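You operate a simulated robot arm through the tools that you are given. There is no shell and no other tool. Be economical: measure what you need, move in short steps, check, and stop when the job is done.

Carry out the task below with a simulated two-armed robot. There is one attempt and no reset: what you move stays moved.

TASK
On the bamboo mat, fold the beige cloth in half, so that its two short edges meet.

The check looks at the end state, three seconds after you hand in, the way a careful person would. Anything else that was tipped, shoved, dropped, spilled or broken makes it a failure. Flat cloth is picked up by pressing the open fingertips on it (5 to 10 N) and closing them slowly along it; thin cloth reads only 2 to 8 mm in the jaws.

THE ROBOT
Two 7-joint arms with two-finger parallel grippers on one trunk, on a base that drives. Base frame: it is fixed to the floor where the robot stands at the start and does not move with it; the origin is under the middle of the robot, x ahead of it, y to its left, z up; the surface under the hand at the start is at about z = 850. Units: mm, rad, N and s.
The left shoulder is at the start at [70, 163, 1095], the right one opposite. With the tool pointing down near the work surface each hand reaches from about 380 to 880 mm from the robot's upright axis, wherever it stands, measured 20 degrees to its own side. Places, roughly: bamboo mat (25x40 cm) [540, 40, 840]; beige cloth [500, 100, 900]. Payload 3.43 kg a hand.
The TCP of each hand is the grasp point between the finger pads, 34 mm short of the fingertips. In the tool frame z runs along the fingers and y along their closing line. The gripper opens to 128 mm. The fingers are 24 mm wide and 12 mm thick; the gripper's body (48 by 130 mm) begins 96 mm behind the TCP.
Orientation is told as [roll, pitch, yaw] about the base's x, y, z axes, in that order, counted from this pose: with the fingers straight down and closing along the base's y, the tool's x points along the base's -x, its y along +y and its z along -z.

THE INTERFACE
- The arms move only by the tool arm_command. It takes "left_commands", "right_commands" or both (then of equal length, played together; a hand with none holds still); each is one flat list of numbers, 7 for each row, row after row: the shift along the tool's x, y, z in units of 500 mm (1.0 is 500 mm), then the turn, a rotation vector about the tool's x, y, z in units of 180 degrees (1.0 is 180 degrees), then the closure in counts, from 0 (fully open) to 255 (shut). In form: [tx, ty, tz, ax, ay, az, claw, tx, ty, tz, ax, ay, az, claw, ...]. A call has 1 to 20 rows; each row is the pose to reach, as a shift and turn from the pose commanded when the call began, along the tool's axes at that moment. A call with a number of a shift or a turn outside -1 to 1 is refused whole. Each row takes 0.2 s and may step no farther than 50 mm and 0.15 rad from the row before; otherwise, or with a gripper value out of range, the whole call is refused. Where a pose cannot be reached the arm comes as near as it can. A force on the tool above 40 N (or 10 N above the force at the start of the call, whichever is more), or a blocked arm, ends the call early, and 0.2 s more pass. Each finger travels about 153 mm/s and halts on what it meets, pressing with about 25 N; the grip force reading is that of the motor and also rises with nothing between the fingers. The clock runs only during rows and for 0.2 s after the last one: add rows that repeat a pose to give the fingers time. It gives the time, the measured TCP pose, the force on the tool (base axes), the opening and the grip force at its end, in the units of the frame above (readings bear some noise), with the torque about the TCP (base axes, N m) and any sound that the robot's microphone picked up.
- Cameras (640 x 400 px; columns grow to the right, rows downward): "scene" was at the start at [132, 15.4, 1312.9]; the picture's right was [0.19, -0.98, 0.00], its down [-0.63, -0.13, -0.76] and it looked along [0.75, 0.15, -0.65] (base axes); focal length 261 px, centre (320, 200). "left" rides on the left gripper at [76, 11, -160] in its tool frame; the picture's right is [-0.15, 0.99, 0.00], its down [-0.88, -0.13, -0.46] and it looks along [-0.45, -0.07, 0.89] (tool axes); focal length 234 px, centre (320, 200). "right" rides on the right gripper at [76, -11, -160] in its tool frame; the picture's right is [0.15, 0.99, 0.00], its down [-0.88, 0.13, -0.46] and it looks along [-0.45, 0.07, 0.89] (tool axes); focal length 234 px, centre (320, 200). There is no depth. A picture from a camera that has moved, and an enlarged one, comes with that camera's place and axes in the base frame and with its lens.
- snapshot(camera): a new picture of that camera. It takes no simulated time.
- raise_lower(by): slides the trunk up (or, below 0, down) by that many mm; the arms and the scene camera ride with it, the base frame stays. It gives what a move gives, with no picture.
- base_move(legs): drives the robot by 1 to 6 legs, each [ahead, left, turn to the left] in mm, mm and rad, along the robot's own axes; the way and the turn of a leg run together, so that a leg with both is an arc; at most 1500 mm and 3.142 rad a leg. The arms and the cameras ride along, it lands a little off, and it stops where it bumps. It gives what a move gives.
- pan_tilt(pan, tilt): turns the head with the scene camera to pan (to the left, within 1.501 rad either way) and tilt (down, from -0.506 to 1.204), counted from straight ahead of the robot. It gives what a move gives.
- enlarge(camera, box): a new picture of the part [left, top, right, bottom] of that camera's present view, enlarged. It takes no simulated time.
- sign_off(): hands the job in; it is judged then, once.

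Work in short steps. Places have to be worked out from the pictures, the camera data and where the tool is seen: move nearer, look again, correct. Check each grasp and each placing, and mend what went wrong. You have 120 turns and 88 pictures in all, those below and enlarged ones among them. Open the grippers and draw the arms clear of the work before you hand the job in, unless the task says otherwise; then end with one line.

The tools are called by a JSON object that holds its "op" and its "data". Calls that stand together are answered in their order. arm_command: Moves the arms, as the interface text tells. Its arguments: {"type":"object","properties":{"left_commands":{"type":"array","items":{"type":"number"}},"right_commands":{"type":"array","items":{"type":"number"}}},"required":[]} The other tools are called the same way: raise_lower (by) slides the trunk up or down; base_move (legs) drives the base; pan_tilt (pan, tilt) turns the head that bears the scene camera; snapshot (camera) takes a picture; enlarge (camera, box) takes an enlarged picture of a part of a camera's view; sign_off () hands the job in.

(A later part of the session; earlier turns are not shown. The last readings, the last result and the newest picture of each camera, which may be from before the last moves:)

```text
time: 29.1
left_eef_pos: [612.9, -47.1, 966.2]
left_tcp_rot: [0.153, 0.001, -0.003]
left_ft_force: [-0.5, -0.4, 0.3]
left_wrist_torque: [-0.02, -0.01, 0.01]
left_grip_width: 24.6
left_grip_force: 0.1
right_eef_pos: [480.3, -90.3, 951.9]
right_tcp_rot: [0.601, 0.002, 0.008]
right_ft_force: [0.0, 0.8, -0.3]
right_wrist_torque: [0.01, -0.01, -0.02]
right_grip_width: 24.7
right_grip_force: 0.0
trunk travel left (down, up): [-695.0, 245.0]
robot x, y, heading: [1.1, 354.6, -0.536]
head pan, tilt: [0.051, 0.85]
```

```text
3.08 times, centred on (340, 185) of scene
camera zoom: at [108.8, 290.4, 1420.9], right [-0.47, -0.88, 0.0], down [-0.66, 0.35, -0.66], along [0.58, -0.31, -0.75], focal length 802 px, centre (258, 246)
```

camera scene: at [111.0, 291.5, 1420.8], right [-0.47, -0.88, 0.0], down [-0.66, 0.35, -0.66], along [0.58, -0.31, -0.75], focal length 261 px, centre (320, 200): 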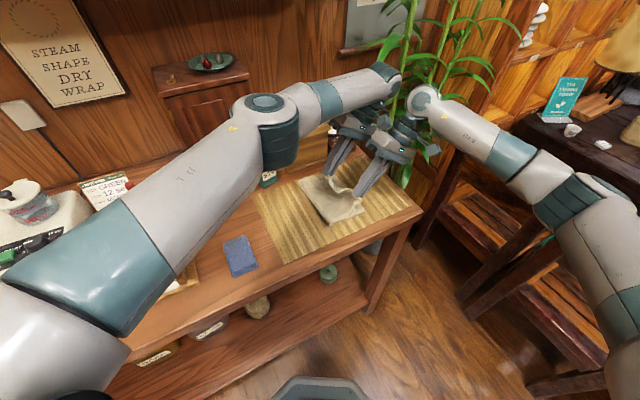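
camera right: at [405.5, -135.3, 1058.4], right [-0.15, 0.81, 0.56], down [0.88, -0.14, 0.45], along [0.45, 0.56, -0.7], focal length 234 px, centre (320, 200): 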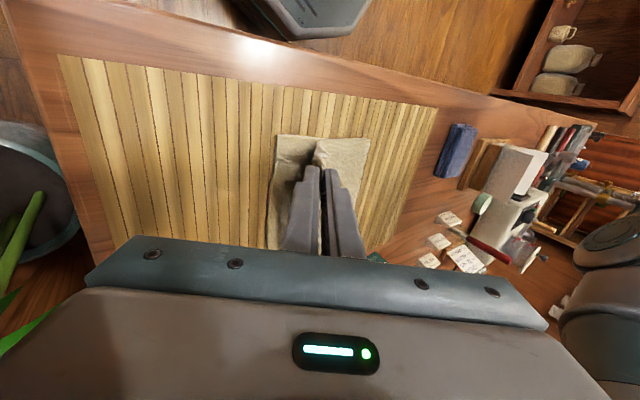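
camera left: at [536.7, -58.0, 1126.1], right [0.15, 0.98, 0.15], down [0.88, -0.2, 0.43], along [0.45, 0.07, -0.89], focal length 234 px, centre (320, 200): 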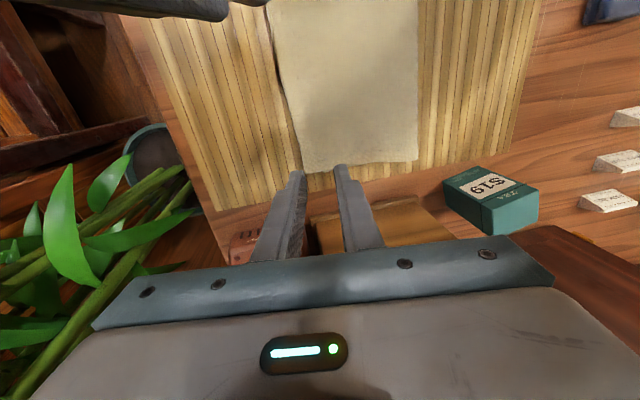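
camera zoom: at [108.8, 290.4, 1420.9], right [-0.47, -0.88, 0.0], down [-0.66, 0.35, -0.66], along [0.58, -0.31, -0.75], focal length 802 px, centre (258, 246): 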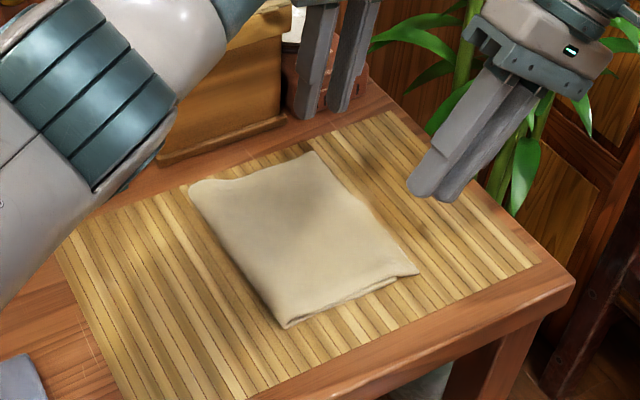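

The edge flattened out nicely on release. I'll zoom in to check how the two edges line up.

{"op": "enlarge", "data": {"camera": "scene", "box": [290, 155, 390, 230]}}

{"op": "enlarge", "data": {"camera": "left", "box": [230, 0, 450, 190]}}

{"op": "snapshot", "data": {"camera": "right"}}

```text
5.33 times, centred on (340, 192) of scene
camera zoom: at [108.8, 290.4, 1420.9], right [-0.47, -0.88, 0.0], down [-0.66, 0.35, -0.66], along [0.58, -0.31, -0.75], focal length 1391 px, centre (213, 240)
```

zoom: 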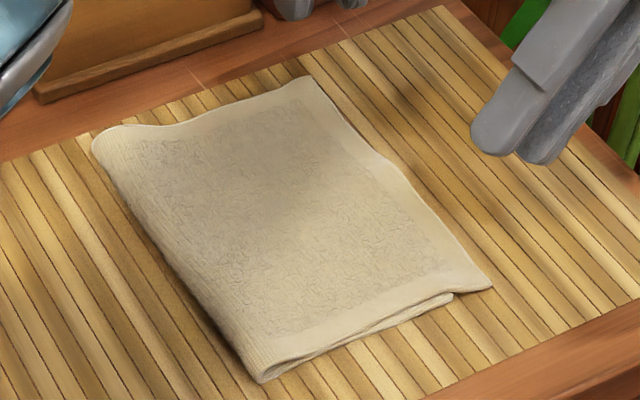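

```text
2.11 times, centred on (340, 95) of left
camera zoom: at [536.7, -58.0, 1126.1], right [0.15, 0.98, 0.15], down [0.88, -0.2, 0.43], along [0.45, 0.07, -0.89], focal length 493 px, centre (278, 421)
```

zoom: 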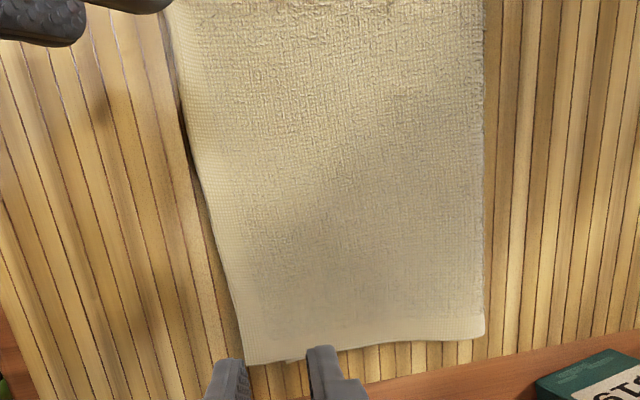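

```text
52 pictures are left
camera right: at [405.2, -190.3, 1078.2], right [-0.15, 0.81, 0.56], down [0.88, -0.14, 0.45], along [0.45, 0.56, -0.7], focal length 234 px, centre (320, 200)
```

right: 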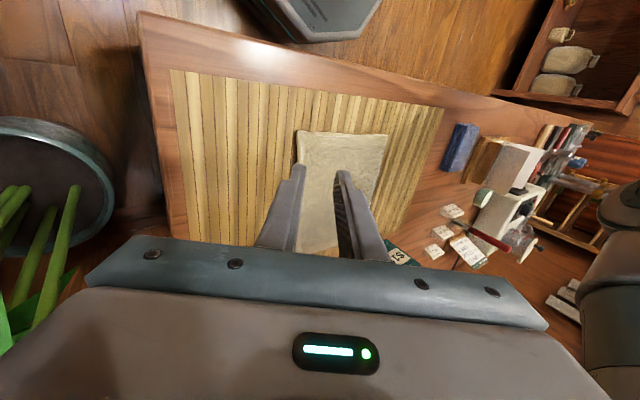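

The top layer overshoots the lower edge by about 21 mm along its whole length: the top edge is at y≈−50 (far) and −58 (near), the lower edge at about −30 and −37. I'll regrasp the top edge with vertical hands and re-lay it further back, first hovering to look.

{"op": "arm_command", "data": {"left_commands": [0.003, -0.002, 0.02, 0.008, 0, 0, 219, 0.006, -0.005, 0.04, 0.016, 0, 0, 219, 0.009, -0.007, 0.06, 0.025, 0, 0, 219, 0.012, -0.01, 0.08, 0.033, 0, 0, 219, 0.014, -0.012, 0.105, 0.041, 0, 0, 219, 0.016, -0.014, 0.127, 0.049, 0, 0, 219, 0.016, -0.014, 0.127, 0.049, 0, 0, 219], "right_commands": [0.003, 0.001, 0.01, 0.032, 0, 0, 219, 0.006, 0.003, 0.02, 0.064, 0, 0, 219, 0.009, 0.005, 0.04, 0.096, 0, 0, 219, 0.012, 0.007, 0.07, 0.128, 0, 0, 219, 0.014, 0.008, 0.1, 0.16, 0, 0, 219, 0.016, 0.009, 0.128, 0.191, 0, 0, 219, 0.016, 0.009, 0.128, 0.191, 0, 0, 219]}}

{"op": "enlarge", "data": {"camera": "left", "box": [220, 40, 420, 210]}}

{"op": "enlarge", "data": {"camera": "right", "box": [220, 90, 420, 260]}}

```text
time: 30.7
left_eef_pos: [604.4, -45.1, 902.2]
left_tcp_rot: [0.0, 0.0, -0.002]
left_ft_force: [0.6, -0.4, 0.1]
left_wrist_torque: [0.0, 0.0, 0.02]
left_grip_width: 17.9
left_grip_force: 0.1
right_eef_pos: [473.1, -51.5, 902.8]
right_tcp_rot: [0.001, 0.003, 0.007]
right_ft_force: [0.2, 0.4, 0.6]
right_wrist_torque: [0.0, 0.01, 0.03]
right_grip_width: 18.1
right_grip_force: 0.0
trunk travel left (down, up): [-695.0, 245.0]
robot x, y, heading: [1.0, 353.8, -0.543]
head pan, tilt: [0.051, 0.85]
```

```text
2.35 times, centred on (320, 125) of left
camera zoom: at [528.4, -33.0, 1060.7], right [0.15, 0.99, 0.0], down [0.88, -0.13, 0.46], along [0.45, -0.07, -0.89], focal length 551 px, centre (320, 376)
```

zoom: 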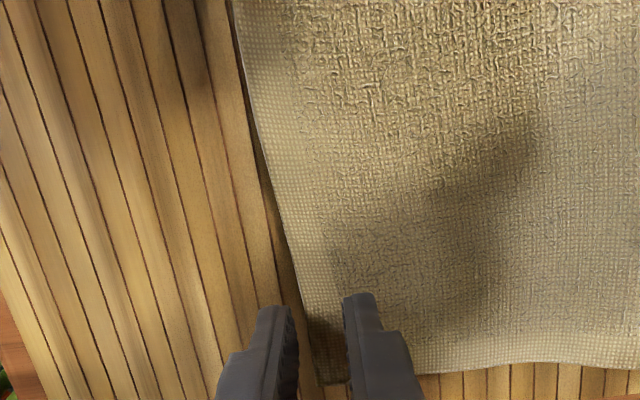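

```text
2.35 times, centred on (320, 175) of right
camera zoom: at [397.2, -61.8, 1063.2], right [-0.15, 0.99, 0.0], down [0.88, 0.14, 0.45], along [0.45, 0.07, -0.89], focal length 551 px, centre (320, 259)
```

zoom: 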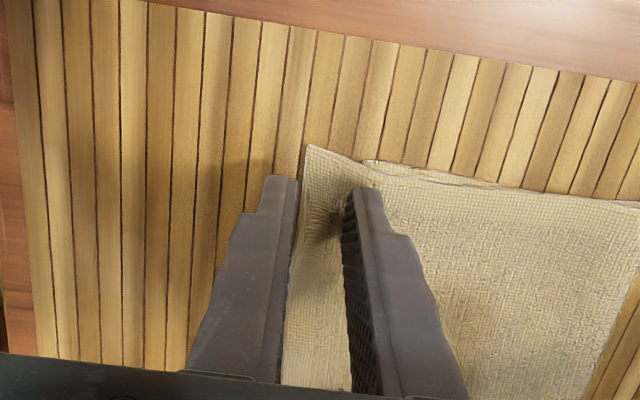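

Both jaws straddle the top edge with about 3 mm of clearance, exactly as wanted. I'll descend to light contact.

{"op": "arm_command", "data": {"left_commands": [0, 0, 0.012, 0, 0, 0, 219, 0, 0, 0.022, 0, 0, 0, 219, 0, 0, 0.029, 0, 0, 0, 219, 0, 0, 0.031, 0, 0, 0, 219], "right_commands": [0, 0, 0.012, 0, 0, 0, 219, 0, 0, 0.022, 0, 0, 0, 219, 0, 0, 0.029, 0, 0, 0, 219, 0, 0, 0.031, 0, 0, 0, 219]}}

```text
time: 31.7
left_eef_pos: [604.2, -43.3, 889.0]
left_tcp_rot: [-0.005, -0.004, -0.001]
left_ft_force: [4.0, -0.4, 18.5]
left_wrist_torque: [0.25, -0.16, -0.11]
left_grip_width: 17.5
left_grip_force: 0.0
right_eef_pos: [471.6, -48.2, 890.0]
right_tcp_rot: [0.0, -0.003, 0.006]
right_ft_force: [1.4, -0.9, 4.3]
right_wrist_torque: [0.05, -0.01, -0.03]
right_grip_width: 17.7
right_grip_force: 0.1
trunk travel left (down, up): [-695.0, 245.0]
robot x, y, heading: [-0.3, 354.4, -0.538]
head pan, tilt: [0.051, 0.85]
```

Contact is on the inner fingers, about 18 N on the left and 4 N on the right. I'll balance the forces and close slowly.

{"op": "arm_command", "data": {"left_commands": [0, 0, -0.002, 0, 0, 0, 219, 0, 0, -0.002, 0, 0, 0, 223, 0, 0, -0.002, 0, 0, 0, 227, 0, 0, -0.002, 0, 0, 0, 231, 0, 0, -0.002, 0, 0, 0, 235, 0, 0, -0.002, 0, 0, 0, 239, 0, 0, -0.002, 0, 0, 0, 243, 0, 0, -0.002, 0, 0, 0, 247, 0, 0, -0.002, 0, 0, 0, 251, 0, 0, -0.002, 0, 0, 0, 255, 0, 0, -0.002, 0, 0, 0, 255], "right_commands": [0, -0.002, 0.004, 0, 0, 0, 219, 0, -0.002, 0.005, 0, 0, 0, 223, 0, -0.002, 0.005, 0, 0, 0, 227, 0, -0.002, 0.005, 0, 0, 0, 231, 0, -0.002, 0.005, 0, 0, 0, 235, 0, -0.002, 0.005, 0, 0, 0, 239, 0, -0.002, 0.005, 0, 0, 0, 243, 0, -0.002, 0.005, 0, 0, 0, 247, 0, -0.002, 0.005, 0, 0, 0, 251, 0, -0.002, 0.005, 0, 0, 0, 255, 0, -0.002, 0.005, 0, 0, 0, 255]}}

{"op": "enlarge", "data": {"camera": "left", "box": [220, 40, 420, 210]}}

{"op": "enlarge", "data": {"camera": "right", "box": [220, 90, 420, 260]}}

```text
time: 34.1
left_eef_pos: [602.2, -40.3, 889.4]
left_tcp_rot: [-0.006, -0.002, -0.002]
left_ft_force: [-0.6, 1.8, 11.4]
left_wrist_torque: [0.11, -0.01, 0.01]
left_grip_width: 2.1
left_grip_force: 24.7
right_eef_pos: [469.2, -46.6, 888.0]
right_tcp_rot: [-0.001, -0.001, 0.005]
right_ft_force: [1.9, 7.3, 26.9]
right_wrist_torque: [0.46, -0.06, -0.03]
right_grip_width: 0.0
right_grip_force: 24.9
trunk travel left (down, up): [-695.0, 245.0]
robot x, y, heading: [-1.0, 353.4, -0.537]
head pan, tilt: [0.051, 0.85]
```

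```text
2.35 times, centred on (320, 125) of left
camera zoom: at [526.2, -27.4, 1048.7], right [0.15, 0.99, 0.0], down [0.88, -0.13, 0.46], along [0.45, -0.07, -0.89], focal length 551 px, centre (320, 376)
```

zoom: 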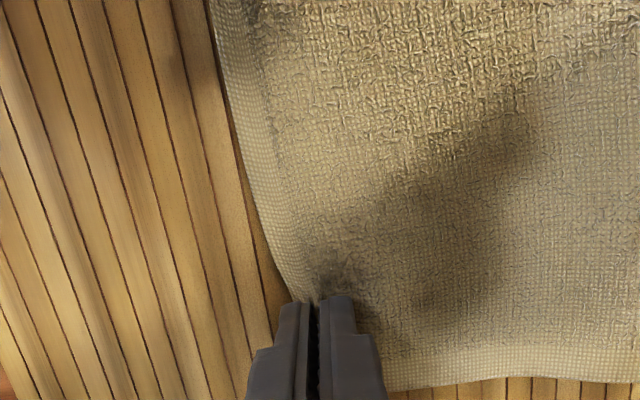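

```text
2.35 times, centred on (320, 175) of right
camera zoom: at [394.3, -58.8, 1048.1], right [-0.15, 0.99, 0.0], down [0.88, 0.14, 0.46], along [0.45, 0.07, -0.89], focal length 551 px, centre (320, 259)
```

zoom: 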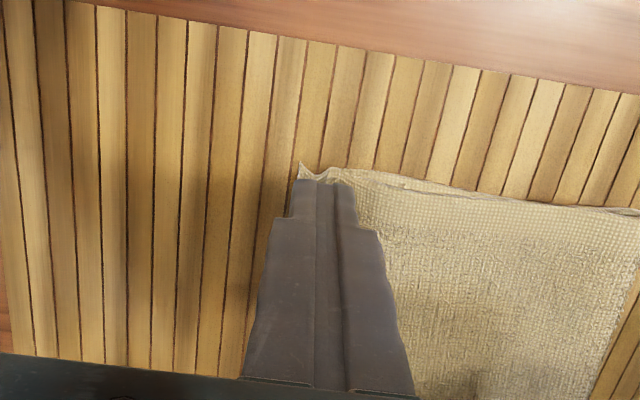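

The left hand grabbed (2.1 mm). The right slipped because it had drifted inward, so I'll lift it, reopen, shift 5 mm outward and press again.

{"op": "arm_command", "data": {"right_commands": [0, 0, -0.025, 0, 0, 0, 255, 0, -0.01, -0.025, 0, 0, 0, 209, 0, -0.01, -0.025, 0, 0, 0, 209, 0, -0.01, -0.012, 0, 0, 0, 209, 0, -0.01, -0.004, 0, 0, 0, 209, 0, -0.01, -0.003, 0, 0, 0, 209]}}

{"op": "enlarge", "data": {"camera": "right", "box": [220, 90, 420, 260]}}

```text
time: 35.5
left_eef_pos: [602.9, -42.4, 888.6]
left_tcp_rot: [-0.002, -0.004, -0.003]
left_ft_force: [4.7, -1.3, 17.2]
left_wrist_torque: [0.11, -0.15, -0.05]
left_grip_width: 1.7
left_grip_force: 25.2
right_eef_pos: [470.5, -53.9, 889.2]
right_tcp_rot: [0.0, -0.002, 0.006]
right_ft_force: [-3.2, 0.3, 10.9]
right_wrist_torque: [0.17, 0.08, 0.03]
right_grip_width: 22.9
right_grip_force: 0.1
trunk travel left (down, up): [-695.0, 245.0]
robot x, y, heading: [-1.3, 353.9, -0.535]
head pan, tilt: [0.051, 0.85]
```

```text
2.35 times, centred on (320, 175) of right
camera zoom: at [395.3, -66.9, 1048.9], right [-0.15, 0.99, 0.0], down [0.88, 0.14, 0.46], along [0.45, 0.07, -0.89], focal length 551 px, centre (320, 259)
```

zoom: 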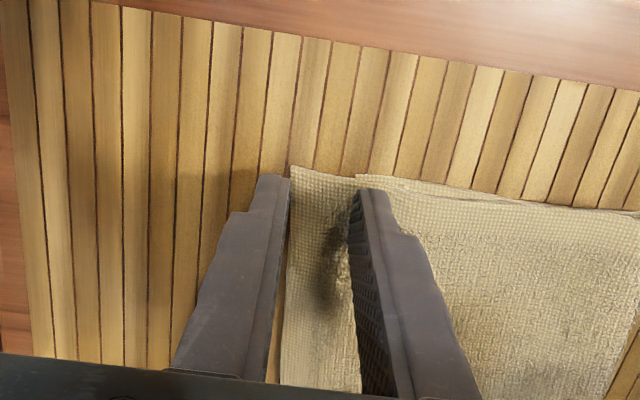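

The edge now sits just inside the outer finger at an 11 N press. I'll close the right hand slowly.

{"op": "arm_command", "data": {"right_commands": [0, 0, 0.001, 0, 0, 0, 213, 0, 0, 0.001, 0, 0, 0, 217, 0, 0, 0.001, 0, 0, 0, 221, 0, 0, 0.001, 0, 0, 0, 225, 0, 0, 0.001, 0, 0, 0, 229, 0, 0, 0.001, 0, 0, 0, 233, 0, 0, 0.001, 0, 0, 0, 237, 0, 0, 0.001, 0, 0, 0, 241, 0, 0, 0.001, 0, 0, 0, 245, 0, 0, 0.001, 0, 0, 0, 249, 0, 0, 0.001, 0, 0, 0, 253, 0, 0, 0.001, 0, 0, 0, 255, 0, 0, 0.001, 0, 0, 0, 255]}}

{"op": "enlarge", "data": {"camera": "right", "box": [220, 90, 420, 260]}}

```text
time: 38.3
left_eef_pos: [602.2, -42.1, 889.5]
left_tcp_rot: [-0.002, -0.002, -0.002]
left_ft_force: [2.6, -3.9, 14.7]
left_wrist_torque: [0.01, -0.03, 0.0]
left_grip_width: 1.8
left_grip_force: 25.0
right_eef_pos: [469.5, -54.4, 888.5]
right_tcp_rot: [0.0, -0.002, 0.006]
right_ft_force: [0.4, 5.8, 21.2]
right_wrist_torque: [0.39, -0.05, 0.04]
right_grip_width: 0.0
right_grip_force: 25.2
trunk travel left (down, up): [-695.0, 245.0]
robot x, y, heading: [-2.5, 356.1, -0.539]
head pan, tilt: [0.051, 0.85]
```

```text
2.35 times, centred on (320, 175) of right
camera zoom: at [394.8, -65.4, 1048.5], right [-0.15, 0.99, 0.0], down [0.88, 0.14, 0.46], along [0.45, 0.07, -0.89], focal length 551 px, centre (320, 259)
```

zoom: 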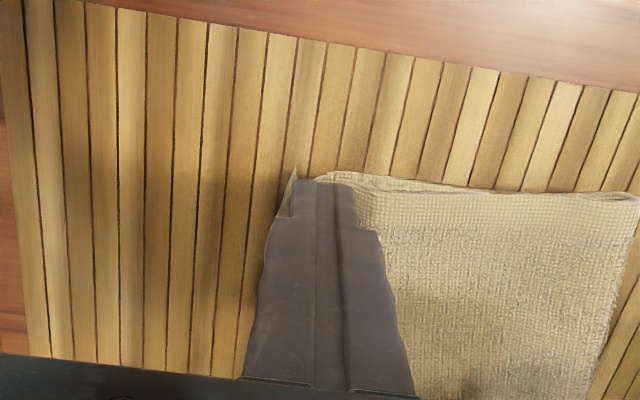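

It missed again because the inner finger rides on the double layer, which holds the outer finger off the mat. I'll lift, reopen narrower, roll +0.12 rad so the outer finger goes lower, and look.

{"op": "arm_command", "data": {"right_commands": [0, 0, -0.03, 0, 0, 0, 255, 0, -0.006, -0.03, -0.019, 0, 0, 217, 0, -0.006, -0.03, -0.038, 0, 0, 217, 0, -0.006, -0.02, -0.038, 0, 0, 217, 0, -0.006, -0.02, -0.038, 0, 0, 217]}}

{"op": "enlarge", "data": {"camera": "right", "box": [220, 90, 420, 260]}}

```text
time: 39.5
left_eef_pos: [602.2, -41.7, 888.8]
left_tcp_rot: [-0.002, -0.001, -0.002]
left_ft_force: [-3.4, 5.1, 21.6]
left_wrist_torque: [0.33, 0.12, 0.03]
left_grip_width: 1.9
left_grip_force: 24.3
right_eef_pos: [471.2, -56.4, 896.4]
right_tcp_rot: [0.118, -0.001, 0.007]
right_ft_force: [-0.2, -0.7, 0.0]
right_wrist_torque: [-0.02, 0.0, -0.03]
right_grip_width: 19.2
right_grip_force: 0.0
trunk travel left (down, up): [-695.0, 245.0]
robot x, y, heading: [-0.8, 349.8, -0.54]
head pan, tilt: [0.051, 0.85]
```

```text
2.35 times, centred on (320, 175) of right
camera zoom: at [396.0, -88.3, 1054.5], right [-0.15, 0.98, 0.12], down [0.88, 0.08, 0.47], along [0.45, 0.18, -0.88], focal length 551 px, centre (320, 259)
```

zoom: 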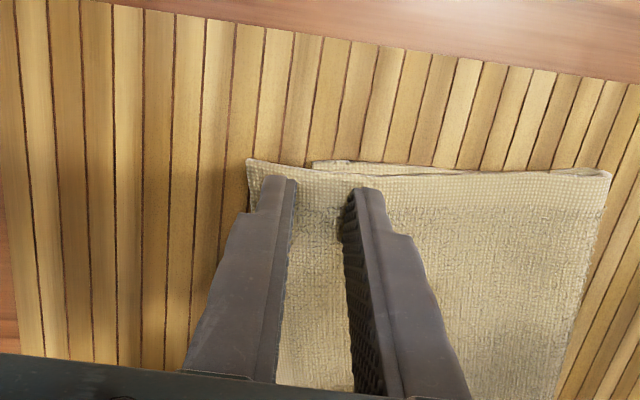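

The near corner got dragged along to y≈−81, with the lower layer at about −56. I'll move the right hand 9 mm outward so the outer finger presses just on the edge, and make contact.

{"op": "arm_command", "data": {"right_commands": [0, -0.02, 0, 0, 0, 0, 217, 0, -0.02, 0.009, 0, 0, 0, 217, 0, -0.02, 0.016, 0, 0, 0, 217, 0, -0.02, 0.018, 0, 0, 0, 217]}}

{"op": "enlarge", "data": {"camera": "right", "box": [220, 90, 420, 260]}}

```text
time: 40.5
left_eef_pos: [602.7, -42.1, 888.4]
left_tcp_rot: [-0.002, -0.003, -0.003]
left_ft_force: [-1.7, 3.6, 19.3]
left_wrist_torque: [0.27, 0.09, 0.04]
left_grip_width: 2.1
left_grip_force: 24.9
right_eef_pos: [471.1, -67.3, 887.8]
right_tcp_rot: [0.119, -0.001, 0.008]
right_ft_force: [0.2, -3.5, 8.7]
right_wrist_torque: [-0.06, -0.02, 0.01]
right_grip_width: 19.0
right_grip_force: 0.1
trunk travel left (down, up): [-695.0, 245.0]
robot x, y, heading: [-0.9, 355.0, -0.539]
head pan, tilt: [0.051, 0.85]
```

```text
2.35 times, centred on (320, 175) of right
camera zoom: at [395.4, -97.5, 1045.8], right [-0.15, 0.98, 0.12], down [0.88, 0.08, 0.47], along [0.45, 0.17, -0.88], focal length 551 px, centre (320, 259)
```

zoom: 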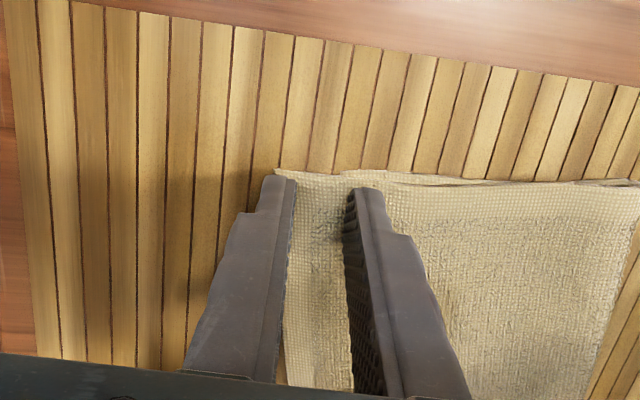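

The outer finger now presses on the last few mm of the edge at 8.7 N. I'll close slowly.

{"op": "arm_command", "data": {"right_commands": [0, 0, 0, 0, 0, 0, 220, 0, 0, 0, 0, 0, 0, 223, 0, 0, 0, 0, 0, 0, 226, 0, 0, 0, 0, 0, 0, 229, 0, 0, 0, 0, 0, 0, 232, 0, 0, 0, 0, 0, 0, 235, 0, 0, 0, 0, 0, 0, 238, 0, 0, 0, 0, 0, 0, 241, 0, 0, 0, 0, 0, 0, 244, 0, 0, 0, 0, 0, 0, 247, 0, 0, 0, 0, 0, 0, 250, 0, 0, 0, 0, 0, 0, 253, 0, 0, 0, 0, 0, 0, 255, 0, 0, 0, 0, 0, 0, 255]}}

{"op": "enlarge", "data": {"camera": "right", "box": [220, 90, 420, 260]}}

```text
time: 43.5
left_eef_pos: [603.1, -41.6, 888.7]
left_tcp_rot: [-0.003, -0.002, 0.0]
left_ft_force: [-0.5, 0.0, 14.0]
left_wrist_torque: [0.09, 0.04, 0.02]
left_grip_width: 1.8
left_grip_force: 24.7
right_eef_pos: [470.7, -65.4, 888.1]
right_tcp_rot: [0.118, -0.001, 0.007]
right_ft_force: [-0.3, 2.9, 18.0]
right_wrist_torque: [0.23, -0.01, 0.0]
right_grip_width: 0.3
right_grip_force: 24.6
trunk travel left (down, up): [-695.0, 245.0]
robot x, y, heading: [-3.0, 351.4, -0.539]
head pan, tilt: [0.051, 0.85]
```

```text
2.35 times, centred on (320, 175) of right
camera zoom: at [395.1, -96.8, 1045.3], right [-0.15, 0.98, 0.12], down [0.88, 0.08, 0.47], along [0.45, 0.18, -0.88], focal length 551 px, centre (320, 259)
```

zoom: 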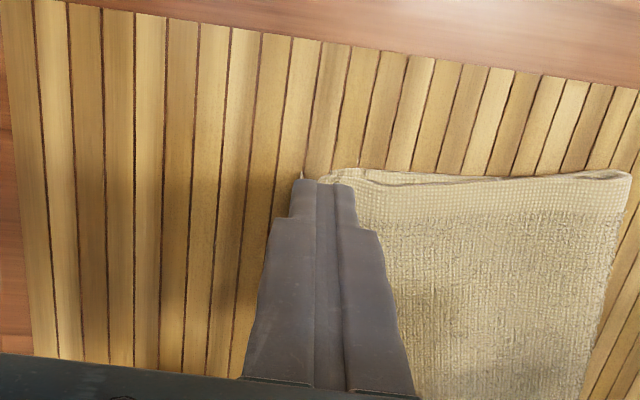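

It missed again. The overhang is about 25 mm, so next I'll use a narrower opening that keeps both fingers on the single layer. I'll lift, reopen to about 14 mm, reduce the roll, and look.

{"op": "arm_command", "data": {"right_commands": [0, 0, -0.04, 0, 0, 0, 255, 0, 0, -0.04, 0.01, 0, 0, 227, 0, 0, -0.04, 0.02, 0, 0, 227, 0, 0, -0.02, 0.022, 0, 0, 227, 0, 0, -0.02, 0.022, 0, 0, 227]}}

{"op": "enlarge", "data": {"camera": "right", "box": [220, 90, 420, 260]}}

{"op": "enlarge", "data": {"camera": "scene", "box": [280, 140, 420, 240]}}

```text
time: 44.7
left_eef_pos: [603.8, -43.3, 888.1]
left_tcp_rot: [-0.003, -0.002, -0.002]
left_ft_force: [-2.4, 3.3, 21.3]
left_wrist_torque: [0.24, 0.06, 0.02]
left_grip_width: 2.0
left_grip_force: 25.3
right_eef_pos: [470.5, -66.5, 898.2]
right_tcp_rot: [0.051, 0.001, 0.007]
right_ft_force: [0.3, -0.9, -0.4]
right_wrist_torque: [-0.02, 0.01, -0.02]
right_grip_width: 14.1
right_grip_force: 0.1
trunk travel left (down, up): [-695.0, 245.0]
robot x, y, heading: [0.8, 350.7, -0.539]
head pan, tilt: [0.051, 0.85]
```

```text
2.35 times, centred on (320, 175) of right
camera zoom: at [395.4, -86.9, 1056.8], right [-0.15, 0.99, 0.05], down [0.88, 0.11, 0.46], along [0.45, 0.11, -0.89], focal length 551 px, centre (320, 259)
```

zoom: 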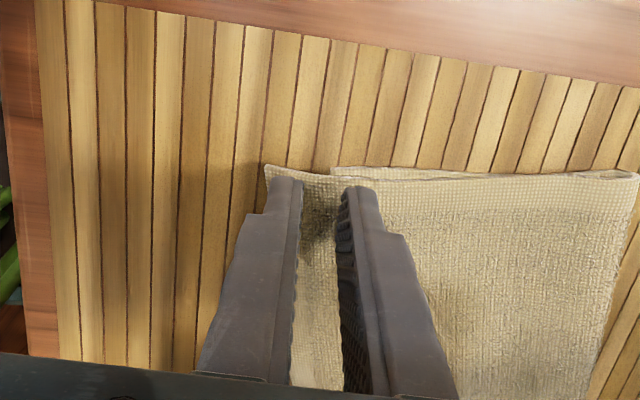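

```text
4.00 times, centred on (350, 190) of scene
camera zoom: at [106.9, 292.4, 1421.3], right [-0.47, -0.88, 0.0], down [-0.66, 0.35, -0.66], along [0.58, -0.31, -0.75], focal length 1043 px, centre (200, 240)
```

zoom: 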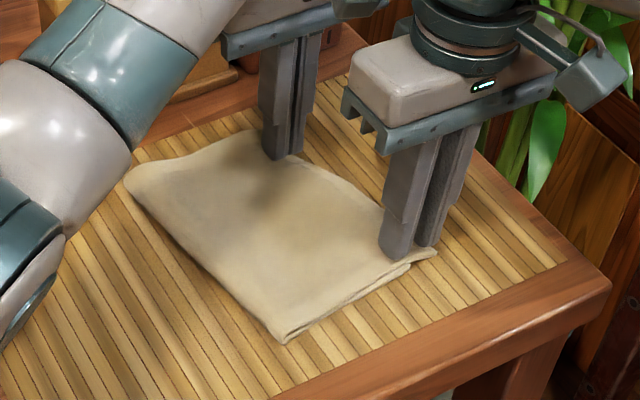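

The near edge is at y≈−87 and the lower edge at about −62. I'll shift 16 mm outward so the outer finger is just off the edge and the inner finger is on the single-layer overhang, then touch down.

{"op": "arm_command", "data": {"right_commands": [0, -0.033, 0, 0, 0, 0, 227, 0, -0.033, 0.01, 0, 0, 0, 227, 0, -0.033, 0.019, 0, 0, 0, 227, 0, -0.033, 0.022, 0, 0, 0, 227]}}

{"op": "enlarge", "data": {"camera": "right", "box": [220, 90, 420, 260]}}

```text
time: 45.7
left_eef_pos: [603.9, -42.0, 887.4]
left_tcp_rot: [-0.002, -0.002, -0.001]
left_ft_force: [-0.5, 2.1, 18.9]
left_wrist_torque: [0.16, 0.03, 0.01]
left_grip_width: 1.8
left_grip_force: 25.2
right_eef_pos: [471.4, -83.8, 886.8]
right_tcp_rot: [0.05, -0.002, 0.006]
right_ft_force: [-0.1, 0.5, 8.6]
right_wrist_torque: [0.18, 0.04, -0.01]
right_grip_width: 14.5
right_grip_force: 0.2
trunk travel left (down, up): [-695.0, 245.0]
robot x, y, heading: [1.2, 353.2, -0.537]
head pan, tilt: [0.051, 0.85]
```

```text
2.35 times, centred on (320, 175) of right
camera zoom: at [395.7, -103.4, 1046.1], right [-0.15, 0.99, 0.05], down [0.88, 0.11, 0.46], along [0.45, 0.11, -0.88], focal length 551 px, centre (320, 259)
```

zoom: 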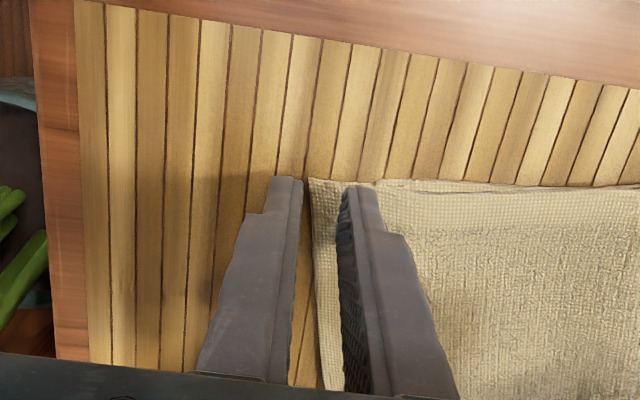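

The positioning is good and the load is on the inner finger. I'll add a touch of roll so the outer finger also meets the mat, then close slowly.

{"op": "arm_command", "data": {"right_commands": [0, 0, 0.001, -0.02, 0, 0, 227, 0, 0, 0.001, -0.02, 0, 0, 229, 0, 0, 0.001, -0.02, 0, 0, 231, 0, 0, 0.001, -0.02, 0, 0, 233, 0, 0, 0.001, -0.02, 0, 0, 235, 0, 0, 0.001, -0.02, 0, 0, 237, 0, 0, 0.001, -0.02, 0, 0, 239, 0, 0, 0.001, -0.02, 0, 0, 241, 0, 0, 0.001, -0.02, 0, 0, 243, 0, 0, 0.001, -0.02, 0, 0, 245, 0, 0, 0.001, -0.02, 0, 0, 247, 0, 0, 0.001, -0.02, 0, 0, 250, 0, 0, 0.001, -0.02, 0, 0, 253, 0, 0, 0.001, -0.02, 0, 0, 255, 0, 0, 0.001, -0.02, 0, 0, 255]}}

{"op": "enlarge", "data": {"camera": "right", "box": [220, 90, 420, 260]}}

```text
time: 48.9
left_eef_pos: [603.1, -42.7, 888.9]
left_tcp_rot: [-0.001, -0.002, -0.002]
left_ft_force: [2.8, -1.3, 17.3]
left_wrist_torque: [0.12, -0.05, 0.0]
left_grip_width: 1.7
left_grip_force: 24.7
right_eef_pos: [471.8, -83.0, 885.5]
right_tcp_rot: [0.113, -0.002, 0.007]
right_ft_force: [-0.5, -0.7, 16.9]
right_wrist_torque: [0.06, -0.09, 0.02]
right_grip_width: 1.9
right_grip_force: 25.1
trunk travel left (down, up): [-695.0, 245.0]
robot x, y, heading: [-1.3, 352.0, -0.543]
head pan, tilt: [0.051, 0.85]
```

```text
2.35 times, centred on (320, 175) of right
camera zoom: at [395.6, -113.2, 1043.6], right [-0.15, 0.98, 0.11], down [0.88, 0.08, 0.47], along [0.45, 0.17, -0.88], focal length 551 px, centre (320, 259)
```

zoom: 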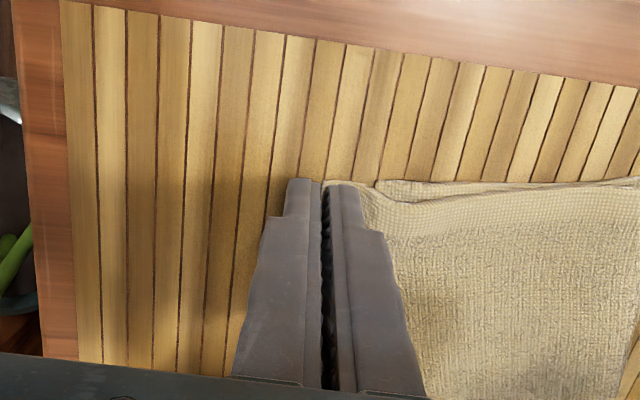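

Both hands hold the top edge now (1.7 and 1.9 mm). I'll lift and peel it back in +y to expose the lower layer's edge and measure it.

{"op": "arm_command", "data": {"left_commands": [0, 0.008, -0.025, 0, 0, 0, 255, 0, 0.02, -0.05, 0, 0, 0, 255, 0, 0.04, -0.075, 0, 0, 0, 255, 0, 0.07, -0.1, 0, 0, 0, 255, 0, 0.1, -0.12, 0, 0, 0, 255, 0, 0.1, -0.12, 0, 0, 0, 255], "right_commands": [0, 0.011, -0.025, 0, 0, 0, 255, 0, 0.025, -0.048, 0, 0, 0, 255, 0, 0.048, -0.07, 0, 0, 0, 255, 0, 0.08, -0.093, 0, 0, 0, 255, 0, 0.111, -0.108, 0, 0, 0, 255, 0, 0.111, -0.108, 0, 0, 0, 255]}}

{"op": "snapshot", "data": {"camera": "left"}}

{"op": "snapshot", "data": {"camera": "right"}}

{"op": "enlarge", "data": {"camera": "scene", "box": [240, 120, 440, 250]}}

```text
time: 50.3
left_eef_pos: [606.3, 6.7, 944.9]
left_tcp_rot: [0.0, 0.001, -0.005]
left_ft_force: [0.0, -0.2, -1.4]
left_wrist_torque: [-0.02, 0.0, -0.01]
left_grip_width: 0.1
left_grip_force: 25.3
right_eef_pos: [472.3, -36.1, 944.3]
right_tcp_rot: [0.115, 0.002, 0.007]
right_ft_force: [0.0, -0.5, 0.3]
right_wrist_torque: [0.04, -0.03, 0.01]
right_grip_width: 1.0
right_grip_force: 24.7
trunk travel left (down, up): [-695.0, 245.0]
robot x, y, heading: [-4.8, 354.2, -0.537]
head pan, tilt: [0.051, 0.85]
```

```text
38 pictures are left
camera left: at [529.6, 18.9, 1104.8], right [0.15, 0.99, 0.0], down [0.88, -0.13, 0.46], along [0.45, -0.07, -0.89], focal length 234 px, centre (320, 200)
```

left: 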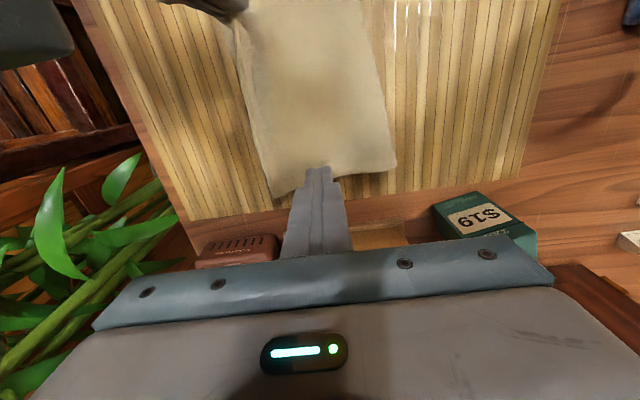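

```text
37 pictures are left
camera right: at [397.5, -66.2, 1101.3], right [-0.15, 0.98, 0.11], down [0.88, 0.08, 0.47], along [0.45, 0.17, -0.88], focal length 234 px, centre (320, 200)
```

right: 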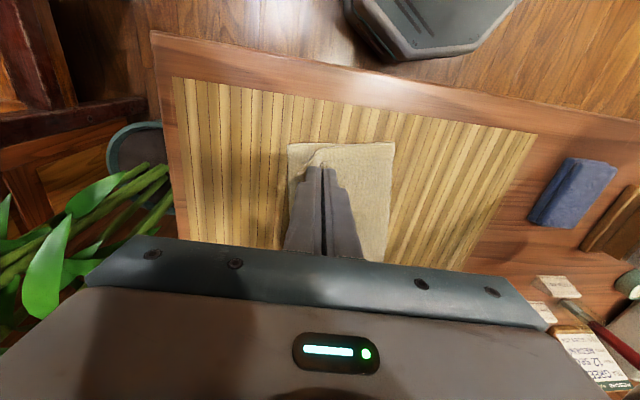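

```text
3.08 times, centred on (340, 185) of scene
camera zoom: at [109.6, 289.3, 1420.8], right [-0.47, -0.88, 0.0], down [-0.66, 0.35, -0.66], along [0.58, -0.31, -0.75], focal length 802 px, centre (258, 246)
```

zoom: 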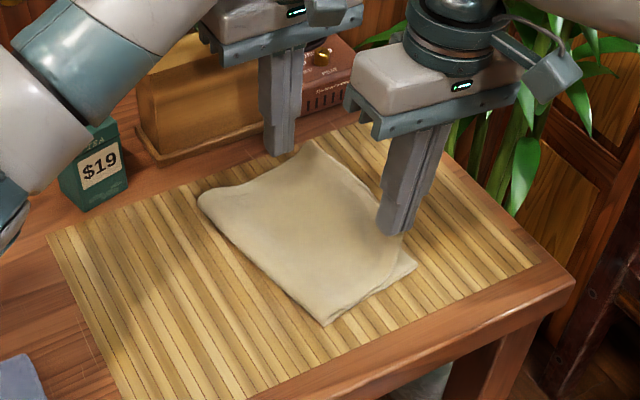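

The left hand lost its grip (0.1 mm) on the lift, but the right still holds. The lower near corner is at about (463,−63). I'll place the right-held corner on it first and look.

{"op": "arm_command", "data": {"right_commands": [-0.003, -0.011, 0.018, 0, 0, 0, 255, -0.006, -0.022, 0.036, 0, 0, 0, 255, -0.009, -0.033, 0.055, 0, 0, 0, 255, -0.012, -0.044, 0.074, 0, 0, 0, 255, -0.014, -0.055, 0.09, 0, 0, 0, 255, -0.014, -0.055, 0.09, 0, 0, 0, 255]}}

{"op": "enlarge", "data": {"camera": "right", "box": [220, 90, 420, 260]}}

{"op": "enlarge", "data": {"camera": "scene", "box": [280, 140, 420, 240]}}

```text
time: 51.7
left_eef_pos: [606.2, 7.6, 944.6]
left_tcp_rot: [-0.001, -0.001, -0.001]
left_ft_force: [-0.2, -0.3, 0.4]
left_wrist_torque: [0.02, 0.0, -0.01]
left_grip_width: 0.1
left_grip_force: 25.2
right_eef_pos: [476.6, -57.5, 896.0]
right_tcp_rot: [0.115, 0.004, 0.007]
right_ft_force: [-0.3, -0.1, 0.7]
right_wrist_torque: [0.0, -0.03, -0.03]
right_grip_width: 1.0
right_grip_force: 25.2
trunk travel left (down, up): [-695.0, 245.0]
robot x, y, heading: [-4.0, 355.1, -0.542]
head pan, tilt: [0.051, 0.85]
```

```text
2.35 times, centred on (320, 175) of right
camera zoom: at [402.9, -87.8, 1053.7], right [-0.15, 0.98, 0.11], down [0.88, 0.08, 0.47], along [0.45, 0.17, -0.88], focal length 551 px, centre (320, 259)
```

zoom: 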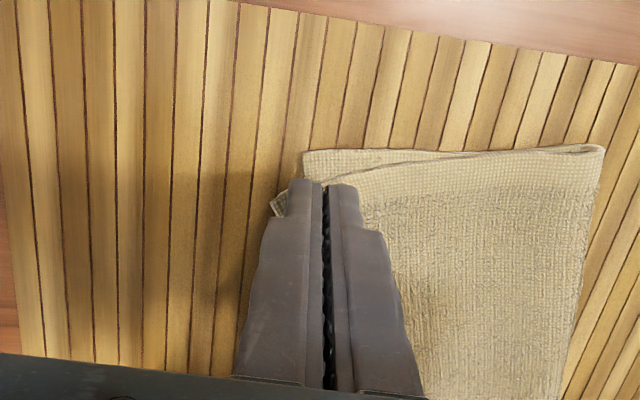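

```text
4.00 times, centred on (350, 190) of scene
camera zoom: at [109.6, 290.6, 1420.9], right [-0.47, -0.88, 0.0], down [-0.66, 0.35, -0.66], along [0.58, -0.31, -0.75], focal length 1043 px, centre (200, 240)
```

zoom: 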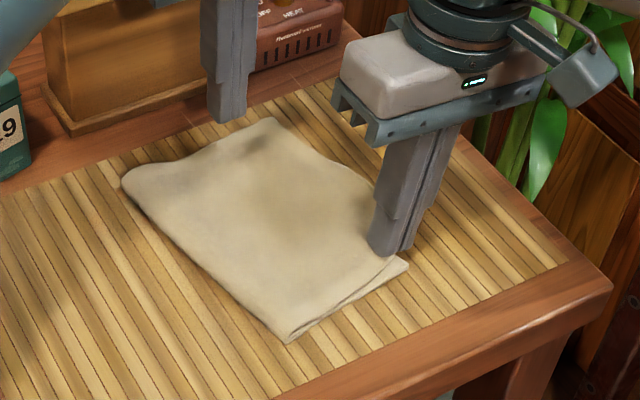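

The corner sits close, but the top layer's near side lies about 10 mm farther in +x than the lower one. I'll shift 9 mm in −x, lower a bit, release gently and retract up.

{"op": "arm_command", "data": {"right_commands": [0.01, 0, 0, 0, 0, 0, 255, 0.018, 0, 0.005, 0, 0, 0, 255, 0.018, 0, 0.008, 0, 0, 0, 255, 0.018, 0, 0.008, 0, 0, 0, 247, 0.018, 0, 0.008, 0, 0, 0, 239, 0.018, 0, 0.008, 0, 0, 0, 231, 0.018, 0, 0.008, 0, 0, 0, 223, 0.018, 0, 0.008, 0, 0, 0, 215, 0.018, 0, -0.01, 0, 0, 0, 215, 0.018, 0, -0.05, 0, 0, 0, 215, 0.018, -0.06, -0.11, 0, 0, 0, 215, 0.018, -0.1, -0.16, 0, 0, 0, 215]}}

{"op": "enlarge", "data": {"camera": "scene", "box": [280, 140, 420, 240]}}

{"op": "snapshot", "data": {"camera": "right"}}

```text
time: 54.3
left_eef_pos: [606.1, 5.9, 944.9]
left_tcp_rot: [-0.001, 0.001, -0.002]
left_ft_force: [-0.5, 0.7, 0.6]
left_wrist_torque: [-0.02, -0.05, 0.04]
left_grip_width: 0.1
left_grip_force: 25.5
right_eef_pos: [470.6, -116.1, 969.0]
right_tcp_rot: [0.114, 0.001, 0.008]
right_ft_force: [-0.8, 0.5, 0.6]
right_wrist_torque: [0.0, -0.01, -0.02]
right_grip_width: 19.9
right_grip_force: 0.1
trunk travel left (down, up): [-695.0, 245.0]
robot x, y, heading: [-1.1, 351.2, -0.538]
head pan, tilt: [0.051, 0.85]
```

```text
4.00 times, centred on (350, 190) of scene
camera zoom: at [109.6, 290.6, 1420.9], right [-0.47, -0.88, 0.0], down [-0.66, 0.35, -0.66], along [0.58, -0.31, -0.75], focal length 1043 px, centre (200, 240)
```

zoom: 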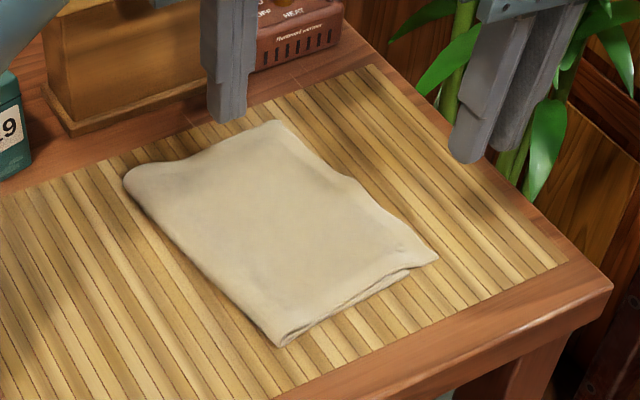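

```text
32 pictures are left
camera right: at [395.7, -145.9, 1127.5], right [-0.15, 0.98, 0.11], down [0.88, 0.08, 0.47], along [0.45, 0.17, -0.88], focal length 234 px, centre (320, 200)
```

right: 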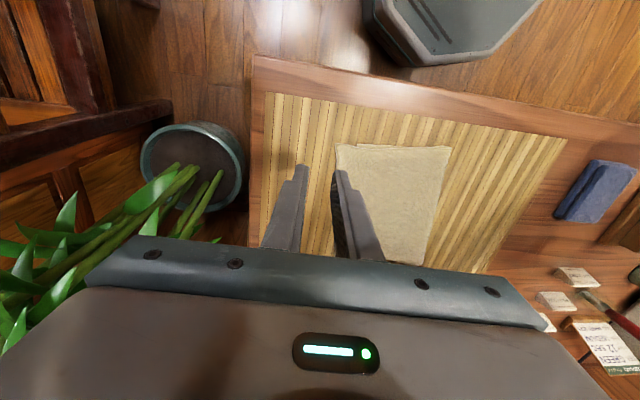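

The corner again spread about 19 mm past the lower edge after release, so the edge lands roughly 27 mm beyond the fingertips. I'll use that offset next time, and check the far corner from the left camera now.

{"op": "arm_command", "data": {"left_commands": [0, -0.04, -0.02, 0, 0, 0, 227, 0, -0.09, -0.02, 0, 0, 0, 227, 0, -0.13, -0.01, 0, 0, 0, 227, 0, -0.13, -0.01, 0, 0, 0, 227], "right_commands": [0, 0.04, 0.04, 0, 0, 0, 227, 0, 0.07, 0.09, 0, 0, 0, 227, 0, 0.07, 0.12, 0, 0, 0, 227, 0, 0.07, 0.128, 0, 0, 0, 227]}}

{"op": "enlarge", "data": {"camera": "left", "box": [200, 0, 440, 220]}}

{"op": "enlarge", "data": {"camera": "right", "box": [220, 90, 420, 260]}}

```text
time: 55.3
left_eef_pos: [603.8, -57.7, 951.1]
left_tcp_rot: [-0.003, -0.001, -0.002]
left_ft_force: [1.4, -0.2, 0.2]
left_wrist_torque: [0.03, -0.01, -0.03]
left_grip_width: 14.0
left_grip_force: 0.0
right_eef_pos: [469.6, -73.7, 910.5]
right_tcp_rot: [0.113, 0.001, 0.008]
right_ft_force: [0.5, 0.0, 0.5]
right_wrist_torque: [0.01, -0.01, 0.01]
right_grip_width: 14.0
right_grip_force: 0.1
trunk travel left (down, up): [-695.0, 245.0]
robot x, y, heading: [0.5, 356.4, -0.538]
head pan, tilt: [0.051, 0.85]
```

```text
1.82 times, centred on (320, 110) of left
camera zoom: at [527.9, -45.0, 1111.0], right [0.15, 0.99, 0.0], down [0.88, -0.13, 0.46], along [0.45, -0.07, -0.89], focal length 426 px, centre (320, 364)
```

zoom: 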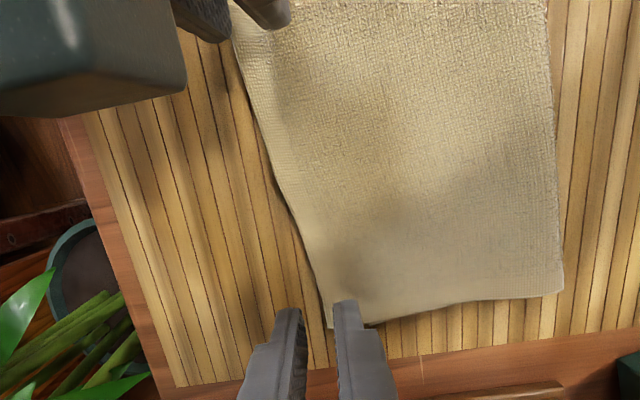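

```text
2.35 times, centred on (320, 175) of right
camera zoom: at [395.2, -103.6, 1067.9], right [-0.15, 0.98, 0.11], down [0.88, 0.08, 0.47], along [0.45, 0.17, -0.88], focal length 551 px, centre (320, 259)
```

zoom: 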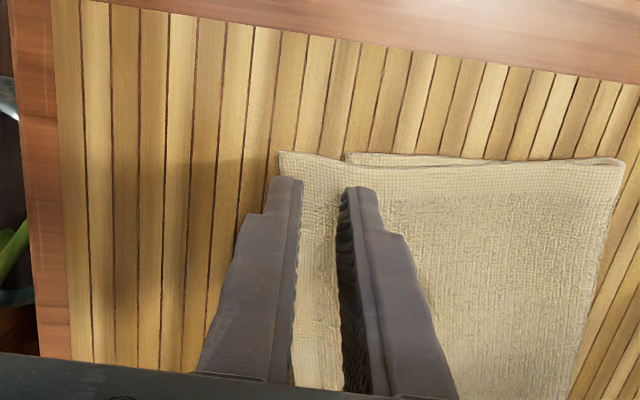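

Both ends overhang by about 25 mm, and the edge runs at about 10° (y≈−60 at x=604, y≈−83 at x=470). I'll yaw both hands 0.17 rad to match and align narrow jaws over the single-layer overhang.

{"op": "arm_command", "data": {"left_commands": [0, 0, 0.03, -0.012, 0, -0.018, 227, 0, 0, 0.06, -0.024, 0, -0.036, 227, 0, 0, 0.092, -0.035, 0, -0.054, 227, 0, 0, 0.092, -0.035, 0, -0.054, 227], "right_commands": [0, -0.006, 0, 0, 0, -0.018, 227, 0, -0.012, 0, 0, 0, -0.036, 227, 0, -0.0175, 0.006, 0, 0, -0.054, 227, 0, -0.0175, 0.012, 0, 0, -0.054, 227]}}

{"op": "enlarge", "data": {"camera": "left", "box": [220, 40, 420, 210]}}

{"op": "enlarge", "data": {"camera": "right", "box": [220, 90, 420, 260]}}

```text
time: 56.3
left_eef_pos: [604.7, -57.5, 904.0]
left_tcp_rot: [0.108, -0.009, 0.168]
left_ft_force: [-0.1, -0.7, 0.2]
left_wrist_torque: [0.0, 0.03, 0.01]
left_grip_width: 14.1
left_grip_force: 0.1
right_eef_pos: [471.1, -82.1, 903.2]
right_tcp_rot: [0.114, -0.019, 0.176]
right_ft_force: [-0.2, 0.1, 0.0]
right_wrist_torque: [-0.01, -0.03, -0.03]
right_grip_width: 14.3
right_grip_force: 0.0
trunk travel left (down, up): [-695.0, 245.0]
robot x, y, heading: [-3.1, 354.4, -0.537]
head pan, tilt: [0.051, 0.85]
```

```text
2.35 times, centred on (320, 125) of left
camera zoom: at [527.9, -75.0, 1065.1], right [-0.02, 0.99, 0.11], down [0.89, -0.03, 0.45], along [0.45, 0.11, -0.89], focal length 551 px, centre (320, 376)
```

zoom: 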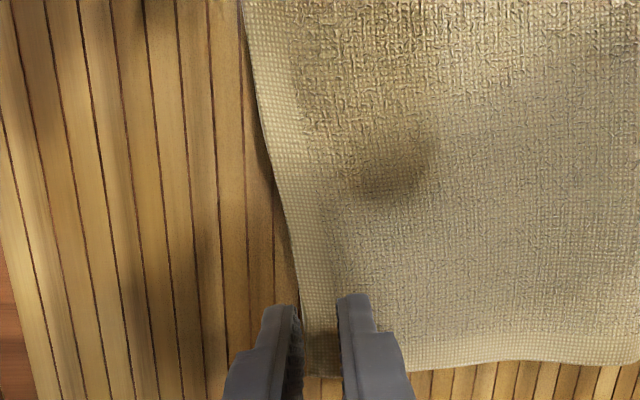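

```text
2.35 times, centred on (320, 175) of right
camera zoom: at [398.8, -124.5, 1059.3], right [-0.32, 0.94, 0.11], down [0.85, 0.23, 0.48], along [0.43, 0.25, -0.87], focal length 551 px, centre (320, 259)
```

zoom: 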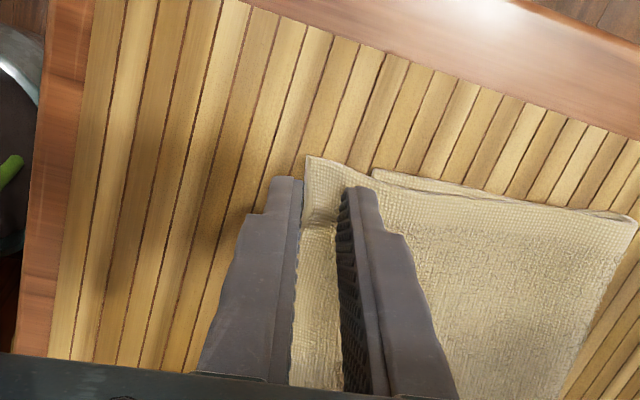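

Both jaws are well aligned over the edge. I'll descend to light contact.

{"op": "arm_command", "data": {"left_commands": [0, 0.002, 0.012, 0, 0, 0, 227, 0, 0.002, 0.024, 0, 0, 0, 227, 0, 0.002, 0.031, 0, 0, 0, 227, 0, 0.002, 0.034, 0, 0, 0, 227], "right_commands": [0, 0, 0.012, 0, 0, 0, 227, 0, 0, 0.024, 0, 0, 0, 227, 0, 0, 0.031, 0, 0, 0, 227, 0, 0, 0.034, 0, 0, 0, 227]}}

```text
time: 57.3
left_eef_pos: [602.8, -56.6, 889.9]
left_tcp_rot: [0.108, -0.009, 0.165]
left_ft_force: [0.4, -0.5, 1.6]
left_wrist_torque: [0.0, -0.04, 0.01]
left_grip_width: 14.0
left_grip_force: 0.2
right_eef_pos: [470.5, -80.4, 887.0]
right_tcp_rot: [0.113, -0.017, 0.175]
right_ft_force: [2.0, 0.7, 3.6]
right_wrist_torque: [0.06, -0.02, -0.02]
right_grip_width: 14.6
right_grip_force: 0.1
trunk travel left (down, up): [-695.0, 245.0]
robot x, y, heading: [-3.2, 354.4, -0.539]
head pan, tilt: [0.051, 0.85]
```

Contact is light, so I'll press a little more on each and close both slowly.

{"op": "arm_command", "data": {"left_commands": [0, 0, 0.005, 0, 0, 0, 227, 0, 0, 0.006, 0, 0, 0, 229, 0, 0, 0.006, 0, 0, 0, 231, 0, 0, 0.006, 0, 0, 0, 233, 0, 0, 0.006, 0, 0, 0, 235, 0, 0, 0.006, 0, 0, 0, 237, 0, 0, 0.006, 0, 0, 0, 239, 0, 0, 0.006, 0, 0, 0, 241, 0, 0, 0.006, 0, 0, 0, 243, 0, 0, 0.006, 0, 0, 0, 245, 0, 0, 0.006, 0, 0, 0, 247, 0, 0, 0.006, 0, 0, 0, 250, 0, 0, 0.006, 0, 0, 0, 253, 0, 0, 0.006, 0, 0, 0, 255, 0, 0, 0.006, 0, 0, 0, 255], "right_commands": [0, 0, 0.002, 0, 0, 0, 227, 0, 0, 0.003, 0, 0, 0, 229, 0, 0, 0.003, 0, 0, 0, 231, 0, 0, 0.003, 0, 0, 0, 233, 0, 0, 0.003, 0, 0, 0, 235, 0, 0, 0.003, 0, 0, 0, 237, 0, 0, 0.003, 0, 0, 0, 239, 0, 0, 0.003, 0, 0, 0, 241, 0, 0, 0.003, 0, 0, 0, 243, 0, 0, 0.003, 0, 0, 0, 245, 0, 0, 0.003, 0, 0, 0, 247, 0, 0, 0.003, 0, 0, 0, 250, 0, 0, 0.003, 0, 0, 0, 253, 0, 0, 0.003, 0, 0, 0, 255, 0, 0, 0.003, 0, 0, 0, 255]}}

{"op": "enlarge", "data": {"camera": "left", "box": [220, 40, 420, 210]}}

```text
time: 60.5
left_eef_pos: [602.9, -53.9, 886.7]
left_tcp_rot: [0.108, -0.011, 0.169]
left_ft_force: [-0.3, 3.4, 17.4]
left_wrist_torque: [0.21, 0.05, -0.02]
left_grip_width: 0.0
left_grip_force: 25.1
right_eef_pos: [468.9, -78.1, 886.3]
right_tcp_rot: [0.112, -0.019, 0.173]
right_ft_force: [0.0, 0.5, 7.6]
right_wrist_torque: [0.09, 0.02, -0.01]
right_grip_width: 2.5
right_grip_force: 25.5
trunk travel left (down, up): [-695.0, 245.0]
robot x, y, heading: [2.5, 351.3, -0.539]
head pan, tilt: [0.051, 0.85]
```

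```text
2.35 times, centred on (320, 125) of left
camera zoom: at [526.2, -71.3, 1046.9], right [-0.02, 0.99, 0.11], down [0.89, -0.03, 0.45], along [0.45, 0.11, -0.89], focal length 551 px, centre (320, 376)
```

zoom: 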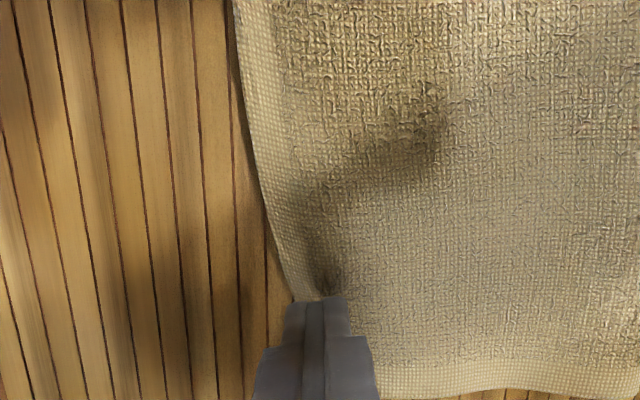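

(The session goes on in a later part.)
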